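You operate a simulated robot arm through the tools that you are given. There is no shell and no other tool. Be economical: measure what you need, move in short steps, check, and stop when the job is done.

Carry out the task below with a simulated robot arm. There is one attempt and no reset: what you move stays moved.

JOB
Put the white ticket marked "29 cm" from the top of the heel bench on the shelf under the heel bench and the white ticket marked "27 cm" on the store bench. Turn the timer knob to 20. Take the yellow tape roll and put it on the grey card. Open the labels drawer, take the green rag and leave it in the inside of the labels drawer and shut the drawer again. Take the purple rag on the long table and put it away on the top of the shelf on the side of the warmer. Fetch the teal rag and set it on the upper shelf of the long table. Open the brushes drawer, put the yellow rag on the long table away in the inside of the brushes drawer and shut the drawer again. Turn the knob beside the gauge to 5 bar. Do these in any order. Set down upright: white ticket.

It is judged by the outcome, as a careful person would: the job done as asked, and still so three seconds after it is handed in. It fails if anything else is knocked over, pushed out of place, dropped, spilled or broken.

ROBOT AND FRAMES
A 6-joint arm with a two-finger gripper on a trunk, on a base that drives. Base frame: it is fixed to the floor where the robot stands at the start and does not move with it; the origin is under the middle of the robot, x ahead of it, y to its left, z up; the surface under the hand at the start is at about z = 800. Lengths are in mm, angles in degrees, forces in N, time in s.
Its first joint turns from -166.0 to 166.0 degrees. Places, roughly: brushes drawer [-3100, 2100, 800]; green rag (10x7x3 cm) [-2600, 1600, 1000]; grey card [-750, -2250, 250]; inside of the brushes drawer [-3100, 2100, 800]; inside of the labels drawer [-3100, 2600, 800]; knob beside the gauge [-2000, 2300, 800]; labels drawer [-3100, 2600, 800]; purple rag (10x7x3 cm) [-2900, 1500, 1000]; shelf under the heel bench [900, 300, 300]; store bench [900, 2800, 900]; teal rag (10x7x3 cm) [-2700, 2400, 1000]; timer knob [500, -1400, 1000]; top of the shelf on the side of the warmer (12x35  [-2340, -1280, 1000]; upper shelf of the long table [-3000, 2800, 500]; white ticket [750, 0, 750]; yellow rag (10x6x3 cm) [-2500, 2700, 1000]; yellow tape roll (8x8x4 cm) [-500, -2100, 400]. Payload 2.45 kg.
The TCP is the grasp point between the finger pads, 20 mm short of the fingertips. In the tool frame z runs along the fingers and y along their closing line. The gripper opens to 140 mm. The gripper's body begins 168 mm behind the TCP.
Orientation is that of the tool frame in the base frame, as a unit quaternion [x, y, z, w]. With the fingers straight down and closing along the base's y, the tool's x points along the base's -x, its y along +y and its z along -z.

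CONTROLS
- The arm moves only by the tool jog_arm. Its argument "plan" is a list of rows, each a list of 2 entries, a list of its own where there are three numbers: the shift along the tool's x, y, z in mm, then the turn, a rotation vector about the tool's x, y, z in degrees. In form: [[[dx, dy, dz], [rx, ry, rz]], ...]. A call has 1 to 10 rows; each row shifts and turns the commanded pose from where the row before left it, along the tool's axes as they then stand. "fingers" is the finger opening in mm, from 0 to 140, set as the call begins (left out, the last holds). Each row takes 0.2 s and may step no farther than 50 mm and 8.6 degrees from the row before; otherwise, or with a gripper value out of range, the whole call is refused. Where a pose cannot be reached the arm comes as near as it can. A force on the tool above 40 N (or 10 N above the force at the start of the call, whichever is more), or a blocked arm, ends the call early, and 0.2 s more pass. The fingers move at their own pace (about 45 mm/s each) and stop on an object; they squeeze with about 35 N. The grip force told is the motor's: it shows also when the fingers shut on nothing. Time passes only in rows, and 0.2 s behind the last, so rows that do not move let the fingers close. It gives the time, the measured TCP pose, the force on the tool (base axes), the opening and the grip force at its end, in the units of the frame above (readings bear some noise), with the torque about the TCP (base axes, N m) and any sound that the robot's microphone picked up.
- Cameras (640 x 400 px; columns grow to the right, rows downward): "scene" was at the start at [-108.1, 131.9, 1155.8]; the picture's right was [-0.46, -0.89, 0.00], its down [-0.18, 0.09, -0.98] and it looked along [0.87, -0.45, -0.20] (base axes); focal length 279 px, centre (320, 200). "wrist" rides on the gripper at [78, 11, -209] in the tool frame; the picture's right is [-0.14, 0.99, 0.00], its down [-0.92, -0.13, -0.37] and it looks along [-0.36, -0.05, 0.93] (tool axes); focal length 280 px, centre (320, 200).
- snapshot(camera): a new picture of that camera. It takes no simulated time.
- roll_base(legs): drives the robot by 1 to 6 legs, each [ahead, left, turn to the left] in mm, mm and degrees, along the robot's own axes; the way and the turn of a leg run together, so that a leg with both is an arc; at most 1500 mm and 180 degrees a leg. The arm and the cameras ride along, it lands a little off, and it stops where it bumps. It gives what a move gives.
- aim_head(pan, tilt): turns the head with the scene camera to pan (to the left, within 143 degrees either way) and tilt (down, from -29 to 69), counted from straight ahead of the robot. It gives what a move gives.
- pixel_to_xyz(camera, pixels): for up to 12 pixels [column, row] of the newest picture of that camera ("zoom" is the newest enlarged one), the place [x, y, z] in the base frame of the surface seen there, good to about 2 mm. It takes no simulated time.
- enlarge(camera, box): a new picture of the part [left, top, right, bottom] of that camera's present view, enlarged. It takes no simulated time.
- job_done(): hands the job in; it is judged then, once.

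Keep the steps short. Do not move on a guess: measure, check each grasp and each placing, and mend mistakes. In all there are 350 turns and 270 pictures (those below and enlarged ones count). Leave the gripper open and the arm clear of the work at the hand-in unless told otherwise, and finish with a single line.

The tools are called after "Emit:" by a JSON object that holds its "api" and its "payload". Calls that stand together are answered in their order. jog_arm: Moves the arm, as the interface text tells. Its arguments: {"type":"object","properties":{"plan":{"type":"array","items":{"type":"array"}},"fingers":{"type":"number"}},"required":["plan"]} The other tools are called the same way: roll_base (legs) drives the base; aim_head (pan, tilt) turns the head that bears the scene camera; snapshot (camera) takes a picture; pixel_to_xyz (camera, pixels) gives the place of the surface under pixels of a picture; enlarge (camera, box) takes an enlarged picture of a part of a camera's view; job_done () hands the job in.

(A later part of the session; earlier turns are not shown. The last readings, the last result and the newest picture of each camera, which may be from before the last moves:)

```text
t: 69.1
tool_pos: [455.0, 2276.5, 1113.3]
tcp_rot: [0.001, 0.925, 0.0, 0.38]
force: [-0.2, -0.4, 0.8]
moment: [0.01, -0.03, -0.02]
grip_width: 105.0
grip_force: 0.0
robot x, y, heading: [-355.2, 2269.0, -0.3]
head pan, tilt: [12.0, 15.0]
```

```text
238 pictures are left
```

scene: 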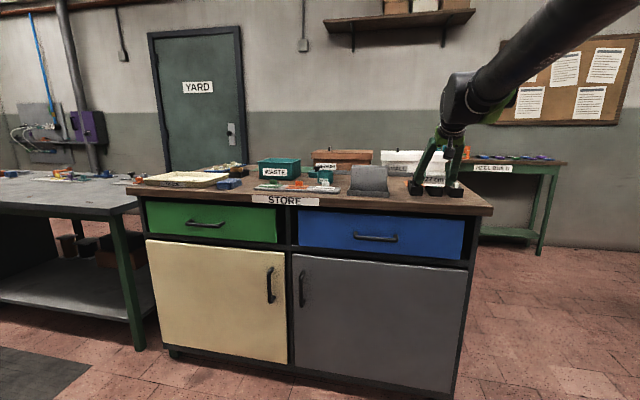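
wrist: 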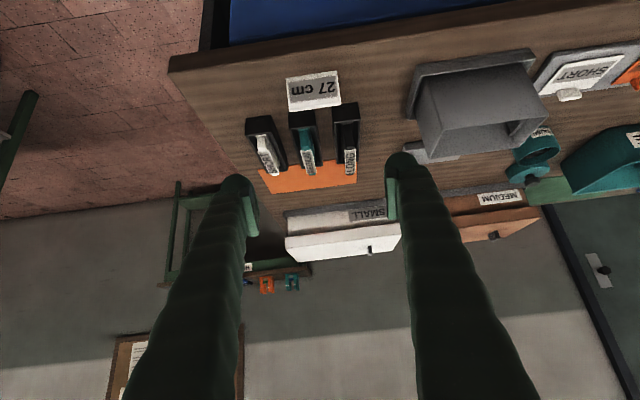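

Both tickets are done. Now look toward the west side (-x).

Emit:
{"api": "aim_head", "payload": {"pan": 140, "tilt": 15}}

Emit:
{"api": "snapshot", "payload": {"camera": "scene"}}

Emit:
{"api": "pixel_to_xyz", "payload": {"camera": "scene", "pixels": [[100, 300], [200, 300], [320, 300], [450, 300], [560, 300], [320, 250], [450, 240], [200, 240], [550, 240]]}}

Emit:
{"api": "aim_head", "payload": {"pan": -140, "tilt": 15}}

Emit:
{"api": "snapshot", "payload": {"camera": "scene"}}

Emit:
{"api": "pixel_to_xyz", "payload": {"camera": "scene", "pixels": [[100, 300], [200, 300], [320, 300], [450, 300], [560, 300], [320, 250], [450, 240], [200, 240], [550, 240]]}}

```text
t: 71.2
tool_pos: [456.5, 2276.5, 1113.5]
tcp_rot: [0.002, 0.924, -0.001, 0.381]
force: [-0.1, 0.1, 0.6]
moment: [-0.01, 0.02, -0.02]
grip_width: 105.1
grip_force: 0.1
robot x, y, heading: [-354.3, 2268.6, 0.1]
head pan, tilt: [140.0, 15.0]
```

```text
237 pictures are left
```

scene: 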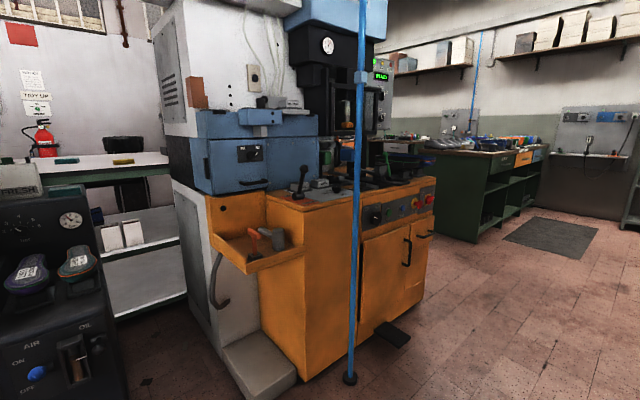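

```text
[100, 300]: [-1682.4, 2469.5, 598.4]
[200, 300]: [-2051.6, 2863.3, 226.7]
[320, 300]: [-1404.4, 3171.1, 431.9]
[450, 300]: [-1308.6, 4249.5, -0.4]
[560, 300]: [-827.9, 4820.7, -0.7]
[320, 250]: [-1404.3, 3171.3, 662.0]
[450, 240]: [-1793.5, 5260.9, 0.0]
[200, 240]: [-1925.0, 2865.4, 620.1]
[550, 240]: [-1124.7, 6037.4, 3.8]
```

```text
t: 75.1
tool_pos: [456.5, 2276.2, 1113.1]
tcp_rot: [0.001, 0.924, 0.0, 0.381]
force: [-0.1, 0.6, -1.6]
moment: [-0.02, 0.0, 0.01]
grip_width: 104.8
grip_force: 0.0
robot x, y, heading: [-353.8, 2268.5, 0.2]
head pan, tilt: [-140.0, 15.0]
```

```text
236 pictures are left
```

scene: 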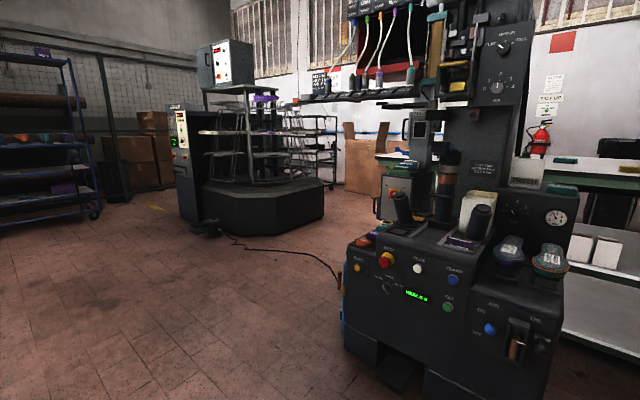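

```text
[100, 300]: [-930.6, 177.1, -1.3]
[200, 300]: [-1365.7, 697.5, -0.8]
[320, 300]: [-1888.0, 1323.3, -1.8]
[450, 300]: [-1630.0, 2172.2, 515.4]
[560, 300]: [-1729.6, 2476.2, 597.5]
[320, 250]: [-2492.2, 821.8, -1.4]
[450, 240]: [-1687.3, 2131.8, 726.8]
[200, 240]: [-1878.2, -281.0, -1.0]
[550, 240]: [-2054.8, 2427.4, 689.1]
```

I'll zoom on the gauge with the knob to its left.

Emit:
{"api": "enlarge", "payload": {"camera": "scene", "box": [470, 180, 600, 280]}}

Emit:
{"api": "pixel_to_xyz", "payload": {"camera": "zoom", "pixels": [[210, 130], [180, 100], [250, 110], [420, 145], [340, 140], [210, 160], [300, 220], [400, 220]]}}

```text
4.00 times, centred on (535, 230) of scene
```

zoom: 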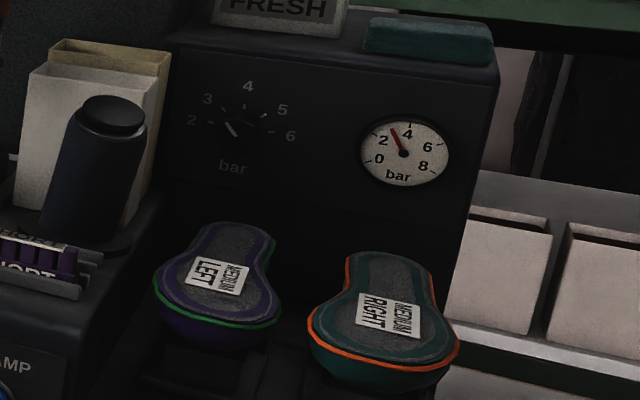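

```text
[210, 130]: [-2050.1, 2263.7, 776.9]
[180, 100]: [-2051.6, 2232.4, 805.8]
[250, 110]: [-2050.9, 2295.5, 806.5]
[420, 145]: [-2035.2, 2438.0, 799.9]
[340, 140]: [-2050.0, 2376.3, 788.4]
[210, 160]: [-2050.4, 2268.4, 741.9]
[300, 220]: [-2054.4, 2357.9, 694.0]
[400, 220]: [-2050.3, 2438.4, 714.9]
```

Emit:
{"api": "roll_base", "payload": {"legs": [[-350, 0, 0], [0, 0, 180]]}}

Emit:
{"api": "aim_head", "payload": {"pan": 0, "tilt": 20}}

Emit:
{"api": "snapshot", "payload": {"camera": "scene"}}

```text
t: 84.6
tool_pos: [-1514.1, 2298.4, 1113.3]
tcp_rot: [0.925, -0.022, -0.38, -0.009]
force: [-0.1, 0.0, 0.2]
moment: [-0.01, -0.03, 0.0]
grip_width: 105.1
grip_force: 0.1
robot x, y, heading: [-707.1, 2270.9, 177.3]
head pan, tilt: [-140.0, 15.0]
```

```text
t: 86.8
tool_pos: [-1513.7, 2297.2, 1113.3]
tcp_rot: [0.924, -0.022, -0.381, -0.009]
force: [-0.4, 0.0, -0.7]
moment: [0.02, -0.02, -0.01]
grip_width: 104.9
grip_force: 0.0
robot x, y, heading: [-710.9, 2269.1, 177.1]
head pan, tilt: [0.0, 20.0]
```

```text
234 pictures are left
```

scene: 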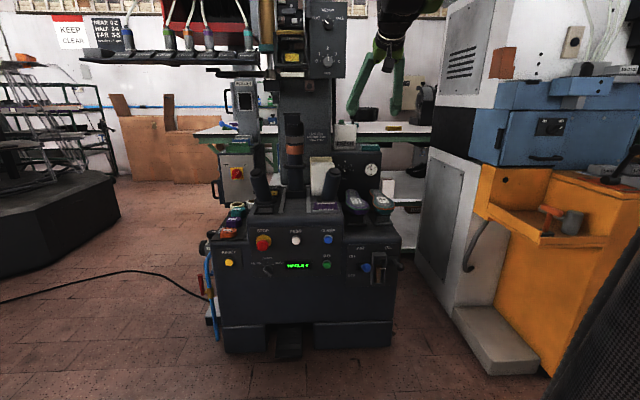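

Emit:
{"api": "roll_base", "payload": {"legs": [[200, 0, 2.8]]}}

Emit:
{"api": "enlarge", "payload": {"camera": "scene", "box": [300, 120, 440, 240]}}

```text
t: 88.4
tool_pos: [-1712.4, 2266.8, 1114.5]
tcp_rot: [0.925, -0.001, -0.381, -0.001]
force: [-0.6, -0.1, -0.4]
moment: [0.01, 0.01, -0.02]
grip_width: 104.8
grip_force: 0.0
robot x, y, heading: [-901.4, 2276.2, 180.0]
head pan, tilt: [0.0, 20.0]
```

```text
3.33 times, centred on (370, 180) of scene
```

zoom: 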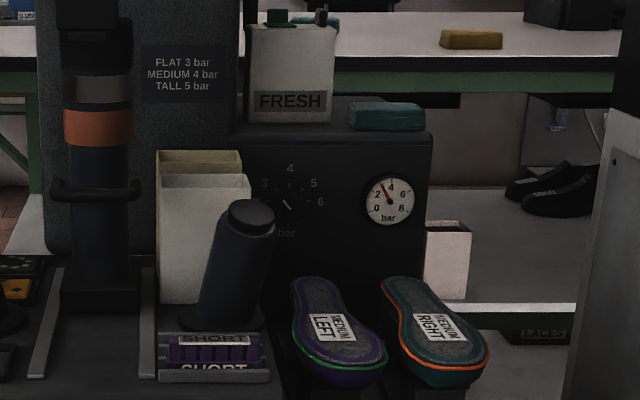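

Emit:
{"api": "pixel_to_xyz", "payload": {"camera": "zoom", "pixels": [[288, 203], [276, 205], [300, 212], [290, 190], [300, 195], [248, 215], [230, 235], [255, 250], [335, 295], [390, 285], [320, 370], [210, 340]]}}

Emit:
{"api": "enlarge", "payload": {"camera": "scene", "box": [345, 145, 395, 180]}}

```text
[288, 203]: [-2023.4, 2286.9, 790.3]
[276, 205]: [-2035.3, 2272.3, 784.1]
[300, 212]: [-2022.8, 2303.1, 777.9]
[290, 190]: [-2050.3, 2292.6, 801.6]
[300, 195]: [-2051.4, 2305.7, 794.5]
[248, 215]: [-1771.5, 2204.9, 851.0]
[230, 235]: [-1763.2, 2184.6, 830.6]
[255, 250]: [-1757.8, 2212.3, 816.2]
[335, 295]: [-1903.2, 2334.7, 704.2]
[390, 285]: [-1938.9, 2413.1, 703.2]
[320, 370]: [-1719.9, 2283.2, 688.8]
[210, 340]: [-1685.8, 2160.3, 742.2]
```

```text
11.43 times, centred on (370, 162) of scene
```

zoom: 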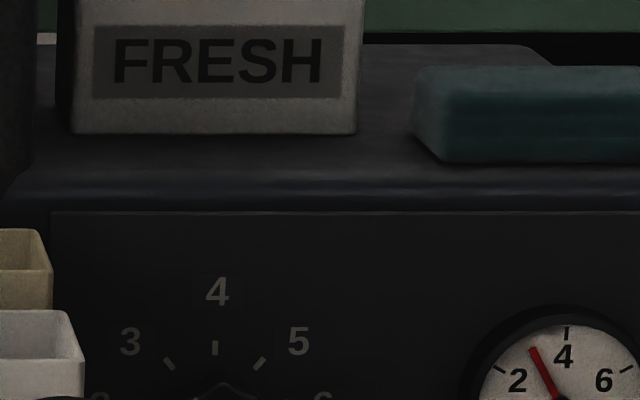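

The knob protrudes about 27 mm from the panel (x≈-2050), centre near (2288, 780), with a black handle in front on the left. I'll approach from above with the camera side up, so I roll the hand 180° first, a bit backed off.

Emit:
{"api": "roll_base", "payload": {"legs": [[-150, 0, 0]]}}

Emit:
{"api": "jog_arm", "payload": {"plan": [[[0, 0, 0], [0, 0, 8.5]], [[0, 0, 0], [0, 0, 8.5]], [[0, 0, 0], [0, 0, 8.5]], [[0, 0, 0], [0, 0, 8.5]], [[0, 0, 0], [0, 0, 8.5]], [[0, 0, 0], [0, 0, 8.5]], [[0, 0, 0], [0, 0, 8.5]], [[0, 0, 0], [0, 0, 8.5]], [[0, 0, 0], [0, 0, 8.5]], [[0, 0, 0], [0, 0, 8.5]]]}}

```text
t: 89.8
tool_pos: [-1562.4, 2265.9, 1113.2]
tcp_rot: [0.925, -0.001, -0.381, 0.0]
force: [-0.4, -1.3, -0.1]
moment: [0.0, -0.02, 0.02]
grip_width: 105.1
grip_force: 0.0
robot x, y, heading: [-754.7, 2277.9, 179.9]
head pan, tilt: [0.0, 20.0]
```

```text
t: 92.0
tool_pos: [-1562.6, 2264.1, 1113.2]
tcp_rot: [0.68, -0.626, -0.281, 0.258]
force: [-0.6, -0.1, -0.2]
moment: [0.01, 0.01, 0.0]
grip_width: 105.2
grip_force: 0.0
robot x, y, heading: [-752.2, 2274.3, 180.2]
head pan, tilt: [0.0, 20.0]
```

Emit:
{"api": "jog_arm", "payload": {"plan": [[[0, 0, 0], [0, 0, 8.5]], [[0, 0, 0], [0, 0, 8.5]], [[0, 0, 0], [0, 0, 8.5]], [[0, 0, 0], [0, 0, 8.5]], [[0, 0, 0], [0, 0, 8.5]], [[0, 0, 0], [0, 0, 8.5]], [[0, 0, 0], [0, 0, 8.5]], [[0, 0, 0], [0, 0, 8.5]], [[0, 0, 0], [0, 0, 8.5]], [[0, 0, 0], [0, 0, 8.5]]]}}

Emit:
{"api": "jog_arm", "payload": {"plan": [[[0, 0, 0], [0, 0, 8.5]], [[0, 0, 0], [0, 0, 1.5]]]}}

Emit:
{"api": "snapshot", "payload": {"camera": "wrist"}}

```text
t: 94.2
tool_pos: [-1561.1, 2264.7, 1112.8]
tcp_rot: [-0.078, 0.921, 0.033, -0.381]
force: [-0.5, -0.1, 0.5]
moment: [0.0, -0.04, 0.03]
grip_width: 105.1
grip_force: 0.1
robot x, y, heading: [-755.4, 2276.9, 179.9]
head pan, tilt: [0.0, 20.0]
```

```text
t: 94.8
tool_pos: [-1561.9, 2290.4, 1113.0]
tcp_rot: [-0.025, 0.924, -0.006, -0.382]
force: [0.3, -0.3, 0.0]
moment: [0.0, 0.01, -0.02]
grip_width: 105.1
grip_force: 0.0
out of reach, approached as far as the arm can: row 1, 2
robot x, y, heading: [-751.2, 2270.9, 180.0]
head pan, tilt: [0.0, 20.0]
```

```text
231 pictures are left
```

wrist: 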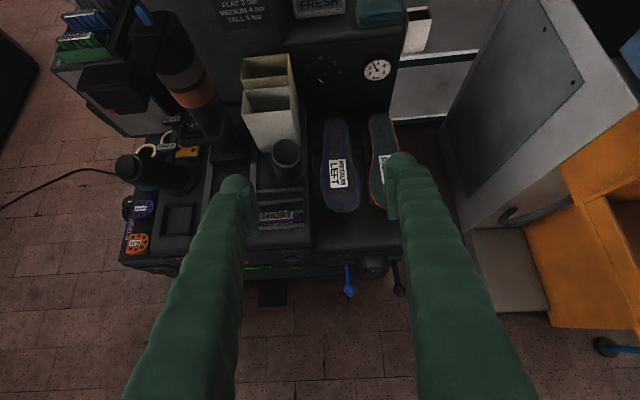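

Excellent view, but the roll limit is reached in this direction. First zoom on the knob here.

Emit:
{"api": "enlarge", "payload": {"camera": "wrist", "box": [290, 40, 400, 100]}}

Emit:
{"api": "pixel_to_xyz", "payload": {"camera": "wrist", "pixels": [[323, 68], [286, 148], [297, 155], [273, 155], [335, 130], [375, 125], [285, 90], [345, 205], [319, 10], [375, 10], [190, 60], [240, 30]]}}

```text
5.82 times, centred on (345, 70) of wrist
```

zoom: 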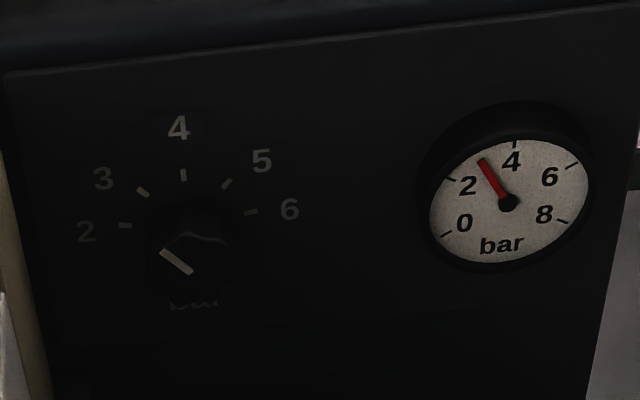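

```text
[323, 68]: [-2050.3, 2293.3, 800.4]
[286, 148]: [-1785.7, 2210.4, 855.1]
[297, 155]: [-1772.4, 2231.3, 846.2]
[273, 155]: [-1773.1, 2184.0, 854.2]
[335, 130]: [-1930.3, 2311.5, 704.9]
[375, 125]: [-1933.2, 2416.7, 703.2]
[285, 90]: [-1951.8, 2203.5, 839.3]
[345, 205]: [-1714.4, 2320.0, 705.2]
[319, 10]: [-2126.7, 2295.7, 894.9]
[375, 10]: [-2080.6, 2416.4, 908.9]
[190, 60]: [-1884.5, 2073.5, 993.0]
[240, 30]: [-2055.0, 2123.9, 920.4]
```

Emit:
{"api": "pixel_to_xyz", "payload": {"camera": "zoom", "pixels": [[125, 225], [143, 191], [183, 174], [226, 184], [250, 212], [164, 253], [190, 272], [178, 263], [205, 250], [230, 270], [160, 285], [192, 238]]}}

```text
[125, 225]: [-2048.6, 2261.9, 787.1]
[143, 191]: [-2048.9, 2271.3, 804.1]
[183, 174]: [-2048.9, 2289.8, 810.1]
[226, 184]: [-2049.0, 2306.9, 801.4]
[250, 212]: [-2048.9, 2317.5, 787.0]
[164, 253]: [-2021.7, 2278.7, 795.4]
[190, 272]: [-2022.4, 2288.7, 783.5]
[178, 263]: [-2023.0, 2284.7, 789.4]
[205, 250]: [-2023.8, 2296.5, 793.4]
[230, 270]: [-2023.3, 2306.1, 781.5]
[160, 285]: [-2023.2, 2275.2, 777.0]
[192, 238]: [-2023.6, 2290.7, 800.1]
```

Geometry: knob centre (y 2289.7, z 781.5), radius ~17, 40° per bar, pointer at 3. I need +80° clockwise. Pitch the hand to ~66°, and unroll ~96° so there is room to turn.

Emit:
{"api": "jog_arm", "payload": {"plan": [[[0, 0, 0], [0, 7, 0]], [[0, 0, 0], [0, 7, 0]], [[0, 0, 0], [0, 7, 0]], [[0, 0, 0], [0, 0, -8]], [[0, 0, 0], [0, 0, -8]], [[0, 0, 0], [0, 0, -8]], [[0, 0, 0], [0, 0, -8]], [[0, 0, 0], [0, 0, -8]], [[0, 0, 0], [0, 0, -8]], [[0, 0, 0], [0, 0, -8]]], "fingers": 70}}

Emit:
{"api": "jog_arm", "payload": {"plan": [[[0, 0, 0], [0, 0, -8]], [[0, 0, 0], [0, 0, -8]], [[0, 0, 0], [0, 0, -8]], [[0, 0, 0], [0, 0, -8]]]}}

```text
t: 97.0
tool_pos: [-1560.3, 2290.8, 1112.8]
tcp_rot: [-0.415, 0.729, 0.247, -0.484]
force: [-0.7, -0.4, 0.0]
moment: [0.03, -0.02, 0.01]
grip_width: 69.8
grip_force: 0.0
robot x, y, heading: [-753.2, 2271.5, 179.7]
head pan, tilt: [0.0, 20.0]
```

```text
t: 98.0
tool_pos: [-1561.7, 2288.7, 1113.8]
tcp_rot: [0.6, -0.587, -0.371, 0.397]
force: [0.2, 0.3, 0.0]
moment: [0.03, 0.03, -0.01]
grip_width: 70.0
grip_force: 0.0
robot x, y, heading: [-755.3, 2269.3, 179.8]
head pan, tilt: [0.0, 20.0]
```

Emit:
{"api": "roll_base", "payload": {"legs": [[390, 0, 0]]}}

Emit:
{"api": "snapshot", "payload": {"camera": "wrist"}}

```text
t: 100.4
tool_pos: [-1948.4, 2296.8, 1113.7]
tcp_rot: [0.598, -0.589, -0.372, 0.396]
force: [-0.7, -0.1, -0.3]
moment: [-0.01, 0.0, -0.06]
grip_width: 69.8
grip_force: 0.0
robot x, y, heading: [-1140.5, 2277.3, 179.4]
head pan, tilt: [0.0, 20.0]
```

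```text
229 pictures are left
```

wrist: 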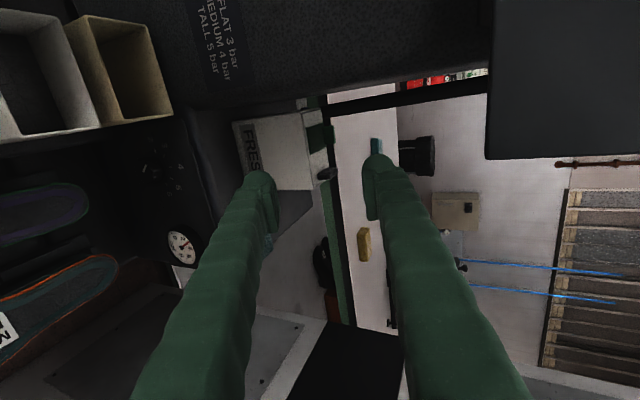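

Check how close the column at left is.

Emit:
{"api": "pixel_to_xyz", "payload": {"camera": "wrist", "pixels": [[520, 100], [500, 150], [300, 40], [400, 60], [480, 90], [160, 60], [180, 160], [110, 40], [270, 150], [300, 180]]}}

```text
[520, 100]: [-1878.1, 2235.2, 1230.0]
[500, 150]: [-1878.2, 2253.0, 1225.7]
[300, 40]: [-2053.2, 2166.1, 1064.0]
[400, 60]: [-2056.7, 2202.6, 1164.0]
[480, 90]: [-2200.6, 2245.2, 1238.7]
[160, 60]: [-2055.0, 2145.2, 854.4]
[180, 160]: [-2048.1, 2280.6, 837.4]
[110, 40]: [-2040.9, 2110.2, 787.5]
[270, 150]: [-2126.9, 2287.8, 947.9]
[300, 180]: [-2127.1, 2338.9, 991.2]
```

Emit:
{"api": "jog_arm", "payload": {"plan": [[[0.4, -45.4, 14], [0, 0, 0]], [[0.4, -45.4, 14], [0, 0, 0]], [[0.4, -45.4, 14], [0, 0, 0]], [[0.4, -45.4, 14], [0, 0, 0]], [[0.4, -45.4, 14], [0, 0, 0]], [[0.4, -45.4, 14], [0, 0, 0]]]}}

Emit:
{"api": "snapshot", "payload": {"camera": "wrist"}}

Emit:
{"api": "snapshot", "payload": {"camera": "scene"}}

```text
t: 101.8
tool_pos: [-1911.3, 2289.1, 829.9]
tcp_rot: [0.597, -0.59, -0.373, 0.396]
force: [-0.3, -0.2, -0.2]
moment: [0.01, 0.02, -0.02]
grip_width: 70.1
grip_force: 0.0
robot x, y, heading: [-1139.3, 2274.0, 179.6]
head pan, tilt: [0.0, 20.0]
```

```text
228 pictures are left
```

wrist: 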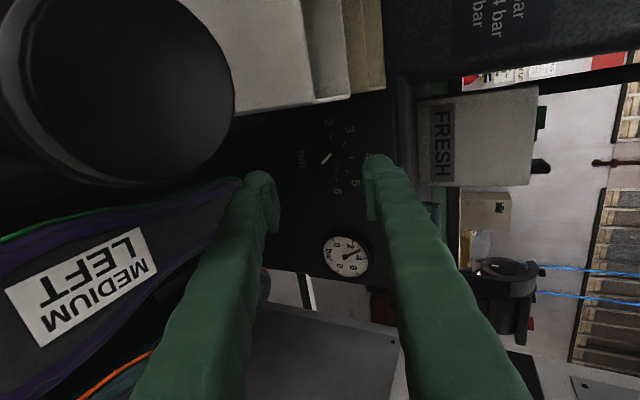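

```text
227 pictures are left
```

scene: 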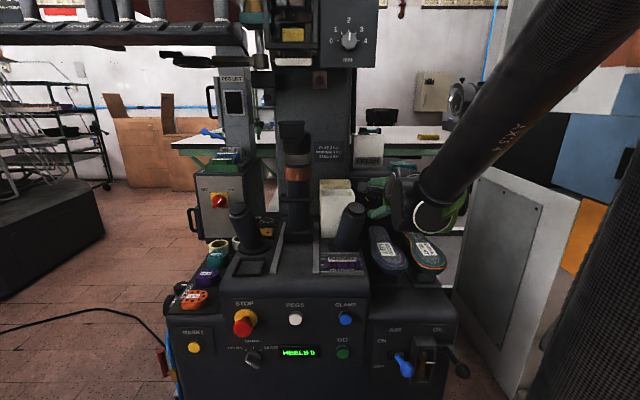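

The camera sits right above the black handle, so I'll move in high first, then descend in front of the panel.

Emit:
{"api": "jog_arm", "payload": {"plan": [[[-1.2, 26.7, 25.2], [0, 0, 0]], [[-1.2, 26.7, 25.2], [0, 0, 0]], [[-1.2, 26.7, 25.2], [0, 0, 0]], [[0, 0, 0], [0, 0, 0]]]}}

Emit:
{"api": "snapshot", "payload": {"camera": "wrist"}}

```text
t: 102.8
tool_pos: [-2016.6, 2289.5, 870.6]
tcp_rot: [0.598, -0.589, -0.372, 0.396]
force: [0.1, -0.1, 0.9]
moment: [-0.01, -0.02, -0.01]
grip_width: 70.0
grip_force: 0.1
robot x, y, heading: [-1139.3, 2276.8, 179.6]
head pan, tilt: [0.0, 20.0]
```

```text
226 pictures are left
```

wrist: 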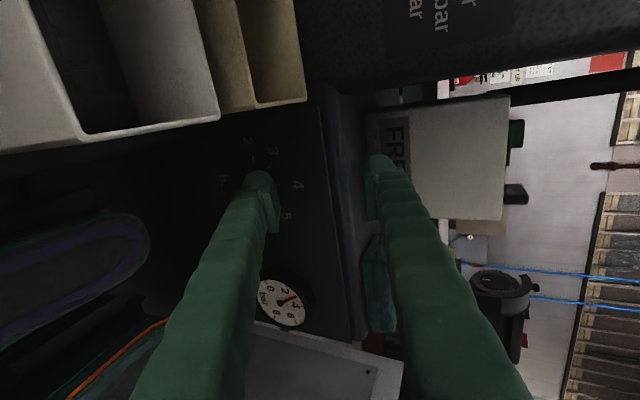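

Emit:
{"api": "pixel_to_xyz", "payload": {"camera": "wrist", "pixels": [[90, 130], [210, 115], [215, 120], [300, 95], [40, 90], [70, 30]]}}

```text
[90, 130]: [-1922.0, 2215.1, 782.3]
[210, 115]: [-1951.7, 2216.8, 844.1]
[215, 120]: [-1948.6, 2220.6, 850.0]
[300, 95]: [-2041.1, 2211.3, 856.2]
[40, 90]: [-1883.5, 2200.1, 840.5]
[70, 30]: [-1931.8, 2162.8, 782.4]
```

Emit:
{"api": "jog_arm", "payload": {"plan": [[[-0.6, -27.3, 11.5], [0, 0, 0]], [[-0.6, -27.3, 11.5], [0, 0, 0]], [[-0.6, -27.3, 11.5], [0, 0, 0]], [[0, 0, 0], [0, 0, 0]]]}}

Emit:
{"api": "snapshot", "payload": {"camera": "wrist"}}

```text
t: 103.4
tool_pos: [-2016.1, 2291.3, 830.6]
tcp_rot: [0.596, -0.588, -0.374, 0.398]
force: [18.4, -0.9, 11.0]
moment: [0.19, 0.98, -0.13]
grip_width: 73.8
grip_force: 3.1
robot x, y, heading: [-1135.9, 2275.2, 179.6]
head pan, tilt: [0.0, 20.0]
stopped in row 2: the force on the tool passed its limit at 57 N (the readings are from after the stop); the commanded pose is now the measured one
```

```text
225 pictures are left
```

wrist: 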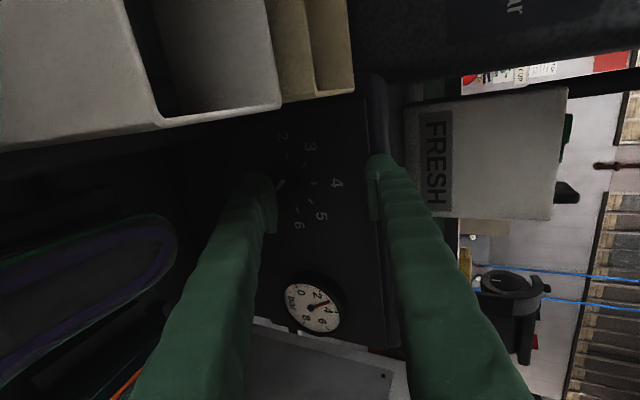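

The lower finger came down onto the knob (obviously it must go below it). Back off, roll +20° so the camera rises, then descend clear of the knob and advance.

Emit:
{"api": "jog_arm", "payload": {"plan": [[[1, -3, -31], [0, 0, 0]], [[0, 0, 0], [0, 0, 7]], [[0, 0, 0], [0, 0, 7]], [[0, 0, 0], [0, 0, 7]]]}}

Emit:
{"api": "enlarge", "payload": {"camera": "wrist", "box": [200, 80, 440, 230]}}

```text
t: 104.4
tool_pos: [-1985.9, 2289.7, 841.0]
tcp_rot: [-0.479, 0.687, 0.295, -0.46]
force: [0.0, 0.5, -0.4]
moment: [-0.04, 0.01, 0.0]
grip_width: 70.1
grip_force: 0.0
robot x, y, heading: [-1145.3, 2279.5, 179.5]
head pan, tilt: [0.0, 20.0]
```

```text
2.67 times, centred on (320, 155) of wrist
```

zoom: 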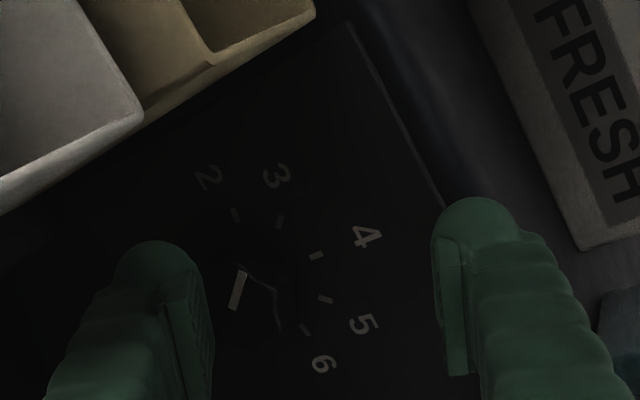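

Emit:
{"api": "jog_arm", "payload": {"plan": [[[-10.1, -24.4, 13.8], [0, 0, 0]], [[-10.1, -24.4, 13.8], [0, 0, 0]], [[0, 0, 0], [0, 0, 0]]], "fingers": 54}}

Emit:
{"api": "enlarge", "payload": {"camera": "wrist", "box": [200, 80, 440, 230]}}

```text
t: 105.2
tool_pos: [-1990.1, 2290.9, 780.6]
tcp_rot: [-0.48, 0.687, 0.295, -0.459]
force: [0.1, 0.2, -0.3]
moment: [0.02, 0.01, -0.01]
grip_width: 53.9
grip_force: 0.1
robot x, y, heading: [-1139.8, 2274.6, 179.1]
head pan, tilt: [0.0, 20.0]
```

```text
2.67 times, centred on (320, 155) of wrist
```

zoom: 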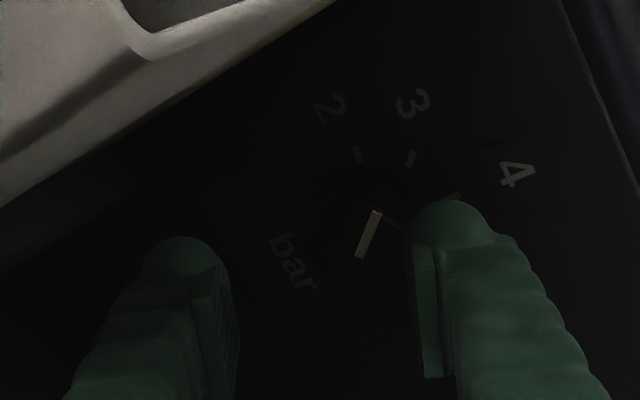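

Emit:
{"api": "pixel_to_xyz", "payload": {"camera": "zoom", "pixels": [[377, 213], [360, 255], [330, 250], [395, 255], [350, 290], [412, 158], [358, 153], [380, 285], [320, 230]]}}

```text
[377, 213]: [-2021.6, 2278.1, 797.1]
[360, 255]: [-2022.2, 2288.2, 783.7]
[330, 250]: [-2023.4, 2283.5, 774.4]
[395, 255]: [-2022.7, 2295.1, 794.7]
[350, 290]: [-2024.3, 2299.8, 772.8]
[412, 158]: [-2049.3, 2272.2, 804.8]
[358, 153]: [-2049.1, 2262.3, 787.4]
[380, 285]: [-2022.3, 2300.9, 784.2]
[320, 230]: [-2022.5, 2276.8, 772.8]
```

Emit:
{"api": "jog_arm", "payload": {"plan": [[[2.2, 6.2, 14], [0, 0, 0]], [[2.2, 6.2, 13], [0, 0, 0]], [[0, 0, 0], [0, 0, 0]]]}}

Emit:
{"api": "enlarge", "payload": {"camera": "wrist", "box": [200, 80, 440, 230]}}

```text
t: 106.0
tool_pos: [-2016.8, 2288.9, 782.6]
tcp_rot: [-0.479, 0.688, 0.295, -0.459]
force: [16.7, -2.0, 4.9]
moment: [0.1, 0.67, 0.04]
grip_width: 53.3
grip_force: 0.0
robot x, y, heading: [-1138.5, 2275.4, 179.5]
head pan, tilt: [0.0, 20.0]
stopped in row 3: the force on the tool passed its limit at 41 N (the readings are from after the stop); the commanded pose is now the measured one
```

```text
2.67 times, centred on (320, 155) of wrist
```

zoom: 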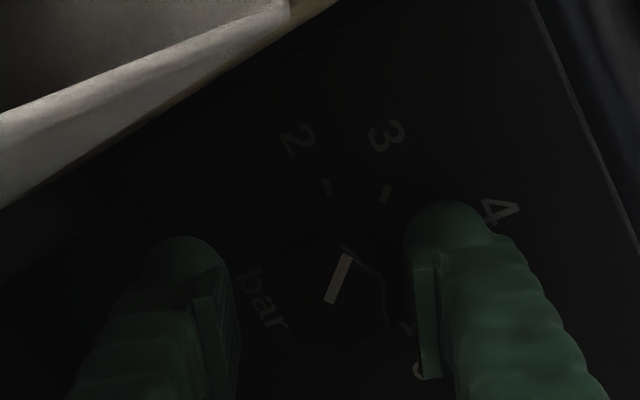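

The upper finger met the panel and the lower one barely reaches the knob. Back off and roll further (+28°) so both fingers reach evenly; then I'll turn in two 40° strokes.

Emit:
{"api": "jog_arm", "payload": {"plan": [[[-2.2, -6.2, -14], [0, 0, 0]], [[-2.2, -6.2, -14], [0, 0, 0]], [[0, 0, 0], [0, 0, 7]], [[0, 0, 0], [0, 0, 7]], [[0, 0, 0], [0, 0, 7]], [[0, 0, 0], [0, 0, 7]], [[0, 0, 0], [0, 0, 0]]]}}

```text
t: 107.6
tool_pos: [-1985.8, 2289.0, 780.3]
tcp_rot: [-0.299, 0.783, 0.175, -0.517]
force: [0.6, 0.2, -0.2]
moment: [-0.03, 0.0, 0.02]
grip_width: 54.1
grip_force: 0.0
robot x, y, heading: [-1139.8, 2276.1, 179.3]
head pan, tilt: [0.0, 20.0]
```

Engagement is better with the hand in its normal roll (camera below): the camera then stays near the knob axis while turning. Retreat up and unroll.

Emit:
{"api": "jog_arm", "payload": {"plan": [[[17.3, 12.8, -42.3], [0, 0, 0]], [[17.3, 12.8, -42.3], [0, 0, 0]], [[17.3, 12.8, -42.3], [0, 0, 0]], [[0, 0, 0], [0, 0, -8]], [[0, 0, 0], [0, 0, -8]], [[0, 0, 0], [0, 0, -8]], [[0, 0, 0], [0, 0, -8]], [[0, 0, 0], [0, 0, -8]], [[0, 0, 0], [0, 0, -8]], [[0, 0, 0], [0, 0, -8]]]}}

Emit:
{"api": "jog_arm", "payload": {"plan": [[[0, 0, 0], [0, 0, -8]], [[0, 0, 0], [0, 0, -8]], [[0, 0, 0], [0, 0, -8]], [[0, 0, 0], [0, 0, -8]], [[0, 0, 0], [0, 0, -8]], [[0, 0, 0], [0, 0, -8]], [[0, 0, 0], [0, 0, -8]], [[0, 0, 0], [0, 0, -8]], [[0, 0, 0], [0, 0, -8]], [[0, 0, 0], [0, 0, -8]]]}}

```text
t: 109.8
tool_pos: [-1896.8, 2290.6, 891.4]
tcp_rot: [0.631, -0.55, -0.398, 0.374]
force: [0.5, 0.6, -0.5]
moment: [0.01, 0.02, 0.02]
grip_width: 54.2
grip_force: 0.0
robot x, y, heading: [-1143.2, 2275.3, 179.2]
head pan, tilt: [0.0, 20.0]
```

```text
t: 112.0
tool_pos: [-1896.2, 2289.1, 891.5]
tcp_rot: [0.838, -0.016, -0.544, 0.03]
force: [0.2, 0.1, 0.7]
moment: [0.01, 0.02, -0.02]
grip_width: 53.9
grip_force: 0.1
robot x, y, heading: [-1141.2, 2273.7, 179.5]
head pan, tilt: [0.0, 20.0]
```

Emit:
{"api": "jog_arm", "payload": {"plan": [[[0, 0, 0], [0, 6, 0]], [[15.8, -4, 32], [0, 0, 0]], [[15.8, -4, 32], [0, 0, 0]], [[0, 0, 0], [0, 0, 0]]], "fingers": 60}}

Emit:
{"api": "snapshot", "payload": {"camera": "wrist"}}

```text
t: 113.0
tool_pos: [-1936.0, 2291.1, 833.6]
tcp_rot: [0.865, -0.015, -0.5, 0.032]
force: [-0.7, -0.2, -0.3]
moment: [0.04, 0.0, 0.03]
grip_width: 59.8
grip_force: 0.1
robot x, y, heading: [-1141.0, 2276.1, 179.2]
head pan, tilt: [0.0, 20.0]
```

```text
221 pictures are left
```

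wrist: 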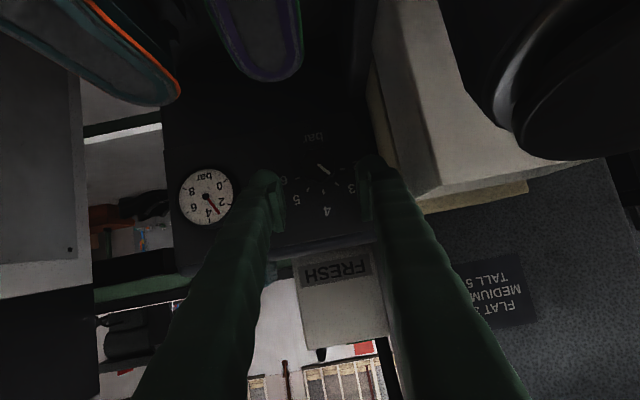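

Emit:
{"api": "jog_arm", "payload": {"plan": [[[1, -0.9, 34], [0, 0, 0]], [[1, -0.9, 34], [0, 0, 0]], [[1, -0.9, 20], [0, 0, 0]], [[0, 0, 0], [0, 0, 0]]]}}

Emit:
{"api": "enlarge", "payload": {"camera": "wrist", "box": [200, 80, 440, 230]}}

```text
t: 114.0
tool_pos: [-2013.2, 2290.2, 785.3]
tcp_rot: [0.865, -0.015, -0.501, 0.032]
force: [0.2, -0.7, -0.4]
moment: [0.01, -0.01, -0.01]
grip_width: 60.1
grip_force: 0.1
robot x, y, heading: [-1138.7, 2277.6, 179.5]
head pan, tilt: [0.0, 20.0]
```

```text
2.67 times, centred on (320, 155) of wrist
```

zoom: 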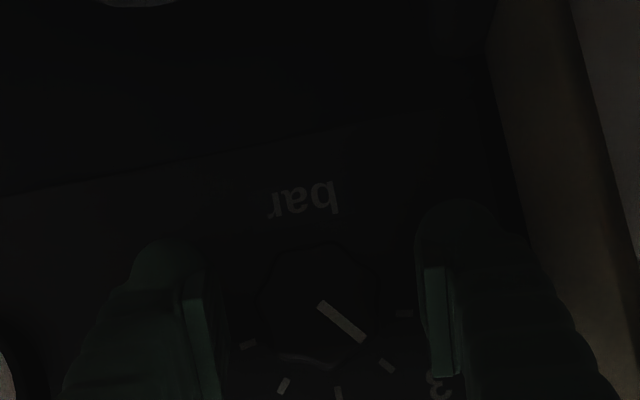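

Straddling nicely. A bit further and close.

Emit:
{"api": "jog_arm", "payload": {"plan": [[[0, 0, 4], [0, 0, 0]], [[0, 0, 3.5], [0, 0, 0]]]}}

Emit:
{"api": "jog_arm", "payload": {"plan": [[[0, 0, 0], [0, 0, 0]], [[0, 0, 0], [0, 0, 0]], [[0, 0, 0], [0, 0, 0]], [[0, 0, 0], [0, 0, 0]]], "fingers": 25}}

```text
t: 114.6
tool_pos: [-2018.0, 2291.9, 781.2]
tcp_rot: [0.865, -0.015, -0.501, 0.032]
force: [0.5, -0.1, -0.3]
moment: [-0.03, 0.01, 0.01]
grip_width: 59.9
grip_force: 0.0
robot x, y, heading: [-1135.8, 2279.3, 179.3]
head pan, tilt: [0.0, 20.0]
```

```text
t: 115.6
tool_pos: [-2017.7, 2289.9, 782.3]
tcp_rot: [0.865, -0.015, -0.501, 0.032]
force: [-1.8, -6.0, -0.4]
moment: [0.01, 0.01, 0.16]
grip_width: 37.9
grip_force: 45.2
robot x, y, heading: [-1140.9, 2275.0, 179.4]
head pan, tilt: [0.0, 20.0]
```

Gripped (38 mm). Turn 40° clockwise about the knob axis.

Emit:
{"api": "jog_arm", "payload": {"plan": [[[0, 0, 0], [-4, 0, 6.93]], [[0, 0, 0], [-4, 0, 6.93]], [[0, 0, 0], [-4, 0, 6.93]], [[0, 0, 0], [-4, 0, 6.93]], [[0, 0, 0], [-4, 0, 6.93]], [[0, 0, 0], [0, 0, 0]]]}}

Emit:
{"api": "snapshot", "payload": {"camera": "wrist"}}

```text
t: 117.0
tool_pos: [-2017.2, 2290.1, 781.7]
tcp_rot: [0.803, -0.184, -0.463, 0.327]
force: [9.4, -17.0, -13.1]
moment: [0.01, -0.07, 0.33]
grip_width: 37.9
grip_force: 45.0
robot x, y, heading: [-1135.9, 2274.1, 179.7]
head pan, tilt: [0.0, 20.0]
```

```text
219 pictures are left
```

wrist: 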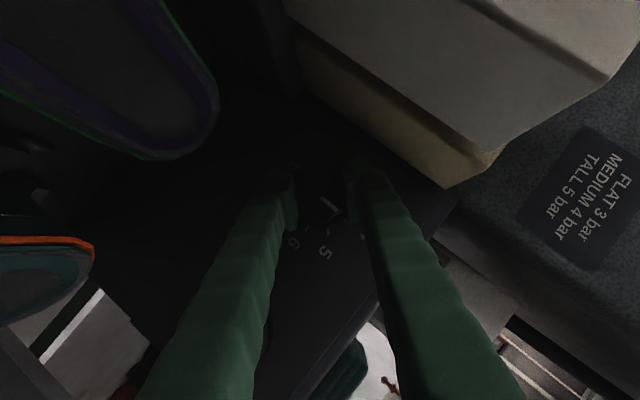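

Emit:
{"api": "jog_arm", "payload": {"plan": [[[0, 0, 0], [-4, 0, 6.93]], [[0, 0, 0], [-4, 0, 6.93]], [[0, 0, 0], [-4, 0, 6.93]], [[0, 0, 0], [-4, 0, 6.93]], [[0, 0, 0], [-4, 0, 6.93]], [[0, 0, 0], [0, 0, 0]]]}}

Emit:
{"api": "enlarge", "payload": {"camera": "wrist", "box": [220, 110, 440, 270]}}

```text
t: 118.4
tool_pos: [-2017.1, 2290.5, 781.1]
tcp_rot: [0.644, -0.332, -0.371, 0.581]
force: [-5.1, -25.0, 10.7]
moment: [0.01, 0.09, 0.52]
grip_width: 37.6
grip_force: 45.0
robot x, y, heading: [-1140.3, 2275.7, 179.1]
head pan, tilt: [0.0, 20.0]
```

```text
2.50 times, centred on (330, 190) of wrist
```

zoom: 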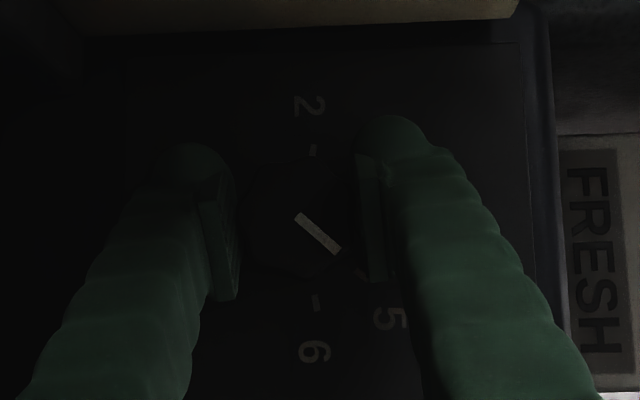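

The pointer points toward 5. Release and retreat along the tool axis.

Emit:
{"api": "jog_arm", "payload": {"plan": [[[0, 0, 0], [0, 0, 0]], [[0, 0, 0], [0, 0, 0]], [[0, 0, 0], [0, 0, 0]], [[0, 0, -25], [0, 0, 0]], [[0, 0, -40], [0, 0, 0]], [[0, 0, -40], [0, 0, 0]]], "fingers": 64}}

Emit:
{"api": "enlarge", "payload": {"camera": "wrist", "box": [220, 80, 440, 240]}}

```text
t: 119.8
tool_pos: [-1925.6, 2349.0, 789.7]
tcp_rot: [0.644, -0.332, -0.37, 0.581]
force: [0.4, 0.1, 0.3]
moment: [0.0, -0.03, 0.0]
grip_width: 64.2
grip_force: 0.1
robot x, y, heading: [-1140.0, 2277.1, 179.5]
head pan, tilt: [0.0, 20.0]
```

```text
2.50 times, centred on (330, 160) of wrist
```

zoom: 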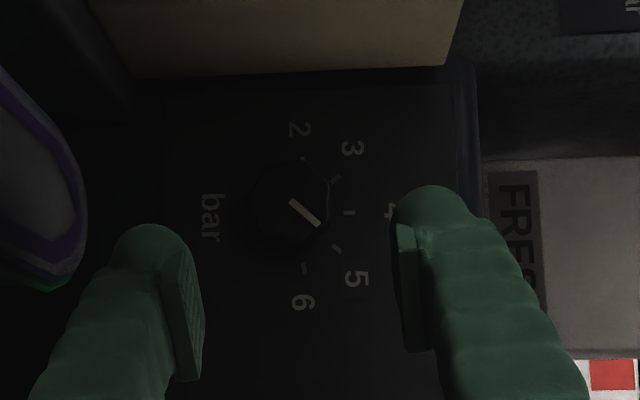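

Emit:
{"api": "pixel_to_xyz", "payload": {"camera": "zoom", "pixels": [[291, 202], [318, 225], [305, 214], [336, 249], [348, 212]]}}

Emit:
{"api": "enlarge", "payload": {"camera": "wrist", "box": [290, 130, 370, 190]}}

```text
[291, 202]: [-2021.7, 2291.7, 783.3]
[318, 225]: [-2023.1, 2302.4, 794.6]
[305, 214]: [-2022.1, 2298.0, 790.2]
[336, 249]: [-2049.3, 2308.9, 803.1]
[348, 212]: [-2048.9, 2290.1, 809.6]
```

```text
6.67 times, centred on (330, 160) of wrist
```

zoom: 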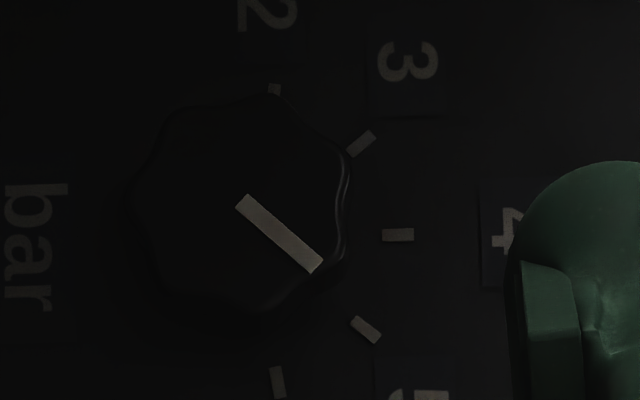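

Emit:
{"api": "pixel_to_xyz", "payload": {"camera": "zoom", "pixels": [[243, 203], [316, 264], [280, 233], [354, 321], [378, 337], [277, 368], [283, 396], [384, 235], [412, 235], [350, 153], [374, 135]]}}

```text
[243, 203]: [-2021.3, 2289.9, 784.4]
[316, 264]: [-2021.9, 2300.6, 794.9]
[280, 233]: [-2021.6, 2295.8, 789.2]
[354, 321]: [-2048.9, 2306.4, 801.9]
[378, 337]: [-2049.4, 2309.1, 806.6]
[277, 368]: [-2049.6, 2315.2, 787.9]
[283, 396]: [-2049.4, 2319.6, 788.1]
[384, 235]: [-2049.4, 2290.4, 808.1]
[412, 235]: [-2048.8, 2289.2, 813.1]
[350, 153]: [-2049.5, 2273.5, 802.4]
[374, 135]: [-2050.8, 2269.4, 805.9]
```

Pointer measures ≈41–44° versus tick 5 at ≈40°. I'll retreat and check the gauge reading.

Emit:
{"api": "jog_arm", "payload": {"plan": [[[0, 45, -20], [0, 0, 0]], [[0, 45, -20], [0, 0, 0]], [[0, 45, -20], [0, 0, 0]], [[0, 45, -20], [0, 0, 0]]]}}

Emit:
{"api": "enlarge", "payload": {"camera": "wrist", "box": [0, 0, 640, 400]}}

Emit:
{"api": "enlarge", "payload": {"camera": "scene", "box": [320, 120, 460, 220]}}

```text
t: 120.8
tool_pos: [-1858.8, 2368.2, 970.2]
tcp_rot: [0.644, -0.332, -0.37, 0.581]
force: [0.0, 1.0, 1.6]
moment: [0.01, -0.02, 0.07]
grip_width: 64.1
grip_force: 0.1
robot x, y, heading: [-1137.8, 2277.1, 179.5]
head pan, tilt: [0.0, 20.0]
```

```text
1.00 times, centred on (320, 200) of wrist (not enlarged: the box is as wide or as high as the picture)
```

zoom: 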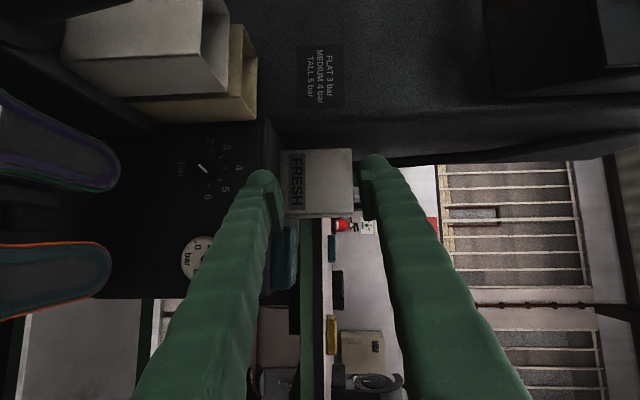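

```text
4.00 times, centred on (390, 170) of scene
```

zoom: 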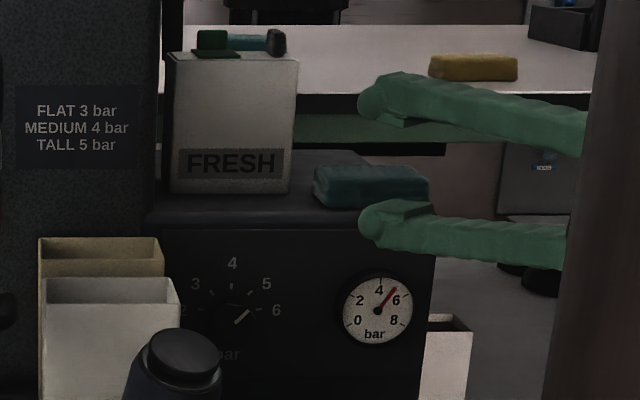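

Emit:
{"api": "enlarge", "payload": {"camera": "scene", "box": [392, 184, 418, 211]}}

Emit:
{"api": "enlarge", "payload": {"camera": "scene", "box": [352, 180, 392, 212]}}

```text
14.81 times, centred on (405, 198) of scene
```

zoom: 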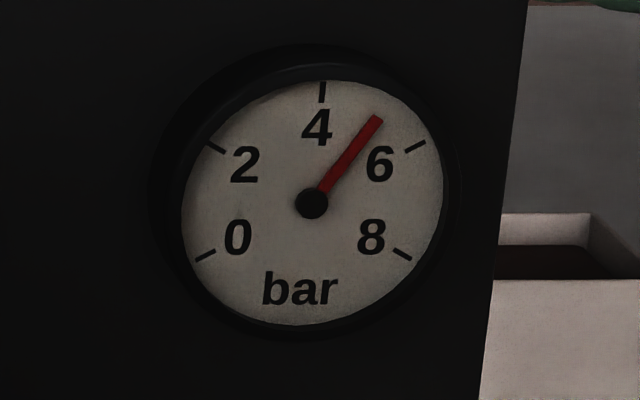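

```text
12.50 times, centred on (372, 196) of scene
```

zoom: 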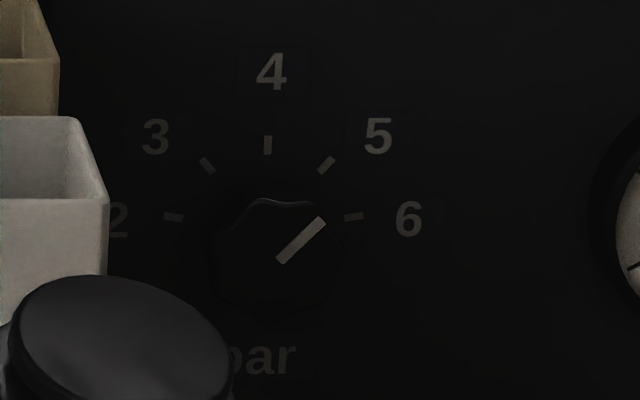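

The gauge reads ≈5.0 bar: done. Next, the long table behind: back off and go around on the -y side to look.

Emit:
{"api": "roll_base", "payload": {"legs": [[-350, 0, 0], [0, 1150, 0]]}}

Emit:
{"api": "aim_head", "payload": {"pan": -20, "tilt": 15}}

Emit:
{"api": "snapshot", "payload": {"camera": "scene"}}

```text
t: 128.6
tool_pos: [-1512.8, 1193.1, 968.7]
tcp_rot: [0.646, -0.329, -0.367, 0.583]
force: [0.4, 0.5, -0.3]
moment: [0.02, 0.01, 0.03]
grip_width: 64.3
grip_force: 0.1
robot x, y, heading: [-792.9, 1105.8, -179.8]
head pan, tilt: [0.0, 20.0]
```

```text
t: 129.5
tool_pos: [-1511.8, 1191.5, 968.0]
tcp_rot: [0.646, -0.329, -0.367, 0.583]
force: [0.4, -0.2, -0.3]
moment: [-0.01, -0.03, 0.01]
grip_width: 64.1
grip_force: 0.0
robot x, y, heading: [-793.5, 1108.6, -179.9]
head pan, tilt: [-20.0, 15.0]
```

```text
211 pictures are left
```

scene: 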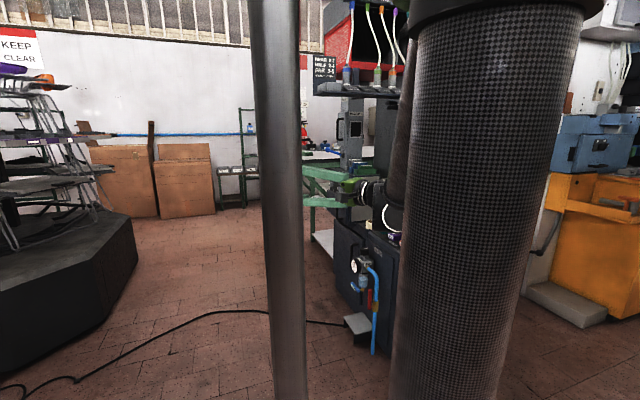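

Unwind the hand's turn and tuck the arm.

Emit:
{"api": "jog_arm", "payload": {"plan": [[[0, 0, 0], [4, 0, -6.93]], [[0, 0, 0], [4, 0, -6.93]], [[0, 0, 0], [4, 0, -6.93]], [[0, 0, 0], [4, 0, -6.93]], [[0, 0, 0], [4, 0, -6.93]], [[0, 0, 0], [4, 0, -6.93]], [[0, 0, 0], [4, 0, -6.93]], [[0, 0, 0], [4, 0, -6.93]], [[0, 0, 0], [4, 0, -6.93]], [[0, 0, 0], [4, 0, -6.93]]], "fingers": 110}}

Emit:
{"api": "jog_arm", "payload": {"plan": [[[-20, 0, -30], [0, 7.5, 0]], [[-20, 0, -30], [0, 7.5, 0]], [[-20, 0, -30], [0, 7.5, 0]], [[-10, 0, -30], [0, 7.5, 0]], [[0, 0, -30], [0, 7.5, 0]], [[0, 0, -30], [0, 7.5, 0]], [[0, 0, -30], [0, 7.5, 0]], [[0, 0, -30], [0, 7.5, 0]]]}}

Emit:
{"api": "snapshot", "payload": {"camera": "scene"}}

```text
t: 131.7
tool_pos: [-1516.2, 1193.0, 969.8]
tcp_rot: [0.865, -0.009, -0.5, 0.034]
force: [0.1, -0.9, 0.5]
moment: [0.02, -0.02, -0.01]
grip_width: 110.0
grip_force: 0.0
robot x, y, heading: [-795.7, 1104.5, -179.7]
head pan, tilt: [-20.0, 15.0]
```

```text
t: 133.5
tool_pos: [-1427.6, 1210.6, 1212.9]
tcp_rot: [0.999, 0.008, 0.001, 0.035]
force: [-0.3, 0.4, 0.4]
moment: [0.01, 0.08, 0.01]
grip_width: 109.9
grip_force: 0.1
robot x, y, heading: [-795.4, 1104.0, -180.0]
head pan, tilt: [-20.0, 15.0]
```

```text
210 pictures are left
```

scene: 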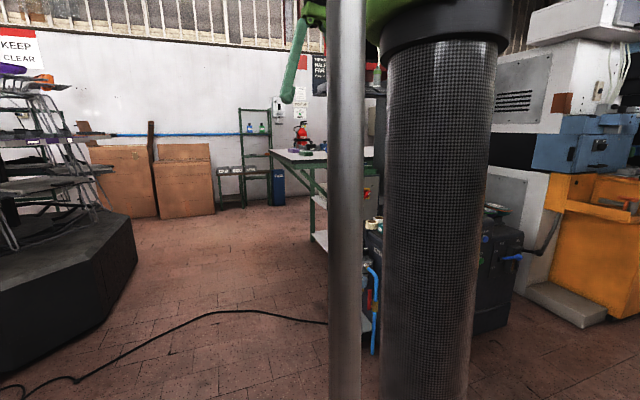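

Emit:
{"api": "roll_base", "payload": {"legs": [[1000, 100, 0]]}}

Emit:
{"api": "aim_head", "payload": {"pan": -35, "tilt": 20}}

Emit:
{"api": "snapshot", "payload": {"camera": "scene"}}

```text
t: 138.7
tool_pos: [-2430.8, 1077.2, 1212.1]
tcp_rot: [0.999, 0.023, 0.0, 0.034]
force: [-1.0, -0.2, 0.0]
moment: [0.02, 0.03, 0.01]
grip_width: 110.3
grip_force: 0.0
robot x, y, heading: [-1793.7, 991.7, -178.3]
head pan, tilt: [-20.0, 15.0]
```

```text
t: 139.4
tool_pos: [-2430.2, 1077.3, 1212.2]
tcp_rot: [0.999, 0.024, 0.0, 0.035]
force: [0.1, 0.0, 0.3]
moment: [0.01, -0.03, 0.01]
grip_width: 109.9
grip_force: 0.2
robot x, y, heading: [-1793.5, 993.3, -178.6]
head pan, tilt: [-35.0, 20.0]
```

```text
209 pictures are left
```

scene: 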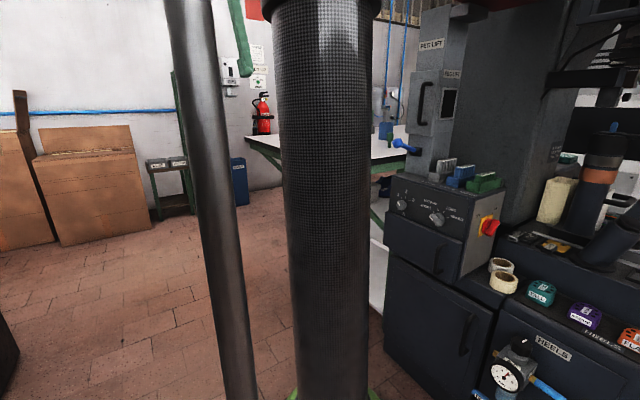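

Emit:
{"api": "roll_base", "payload": {"legs": [[750, 200, 0], [0, 0, -90]]}}

Emit:
{"api": "aim_head", "payload": {"pan": 25, "tilt": 25}}

Emit:
{"api": "snapshot", "payload": {"camera": "scene"}}

Emit:
{"api": "snapshot", "payload": {"camera": "wrist"}}

```text
t: 147.4
tool_pos: [-2487.7, 1406.3, 1212.1]
tcp_rot: [0.737, -0.675, -0.025, 0.026]
force: [-0.8, 0.1, -0.6]
moment: [0.0, 0.01, 0.0]
grip_width: 110.0
grip_force: 0.1
robot x, y, heading: [-2549.9, 764.1, 94.4]
head pan, tilt: [-35.0, 20.0]
```

```text
t: 148.7
tool_pos: [-2488.7, 1407.0, 1211.9]
tcp_rot: [0.737, -0.675, -0.024, 0.025]
force: [-0.1, 0.2, 0.1]
moment: [0.02, 0.0, -0.01]
grip_width: 110.4
grip_force: 0.1
robot x, y, heading: [-2544.5, 764.2, 94.3]
head pan, tilt: [25.0, 25.0]
```

```text
208 pictures are left
```

scene: 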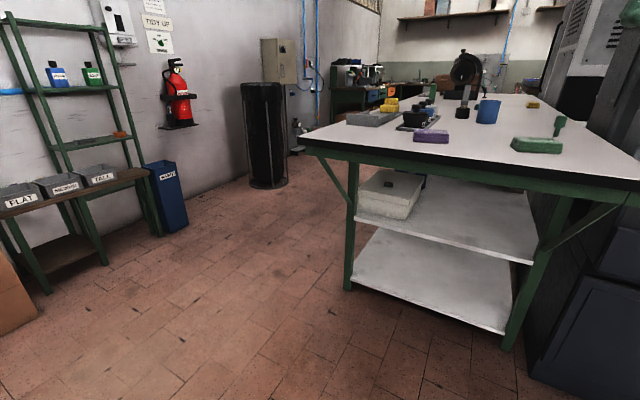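

```text
207 pictures are left
```

wrist: 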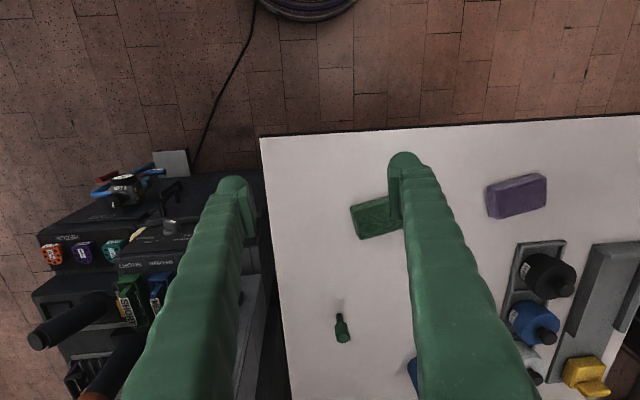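

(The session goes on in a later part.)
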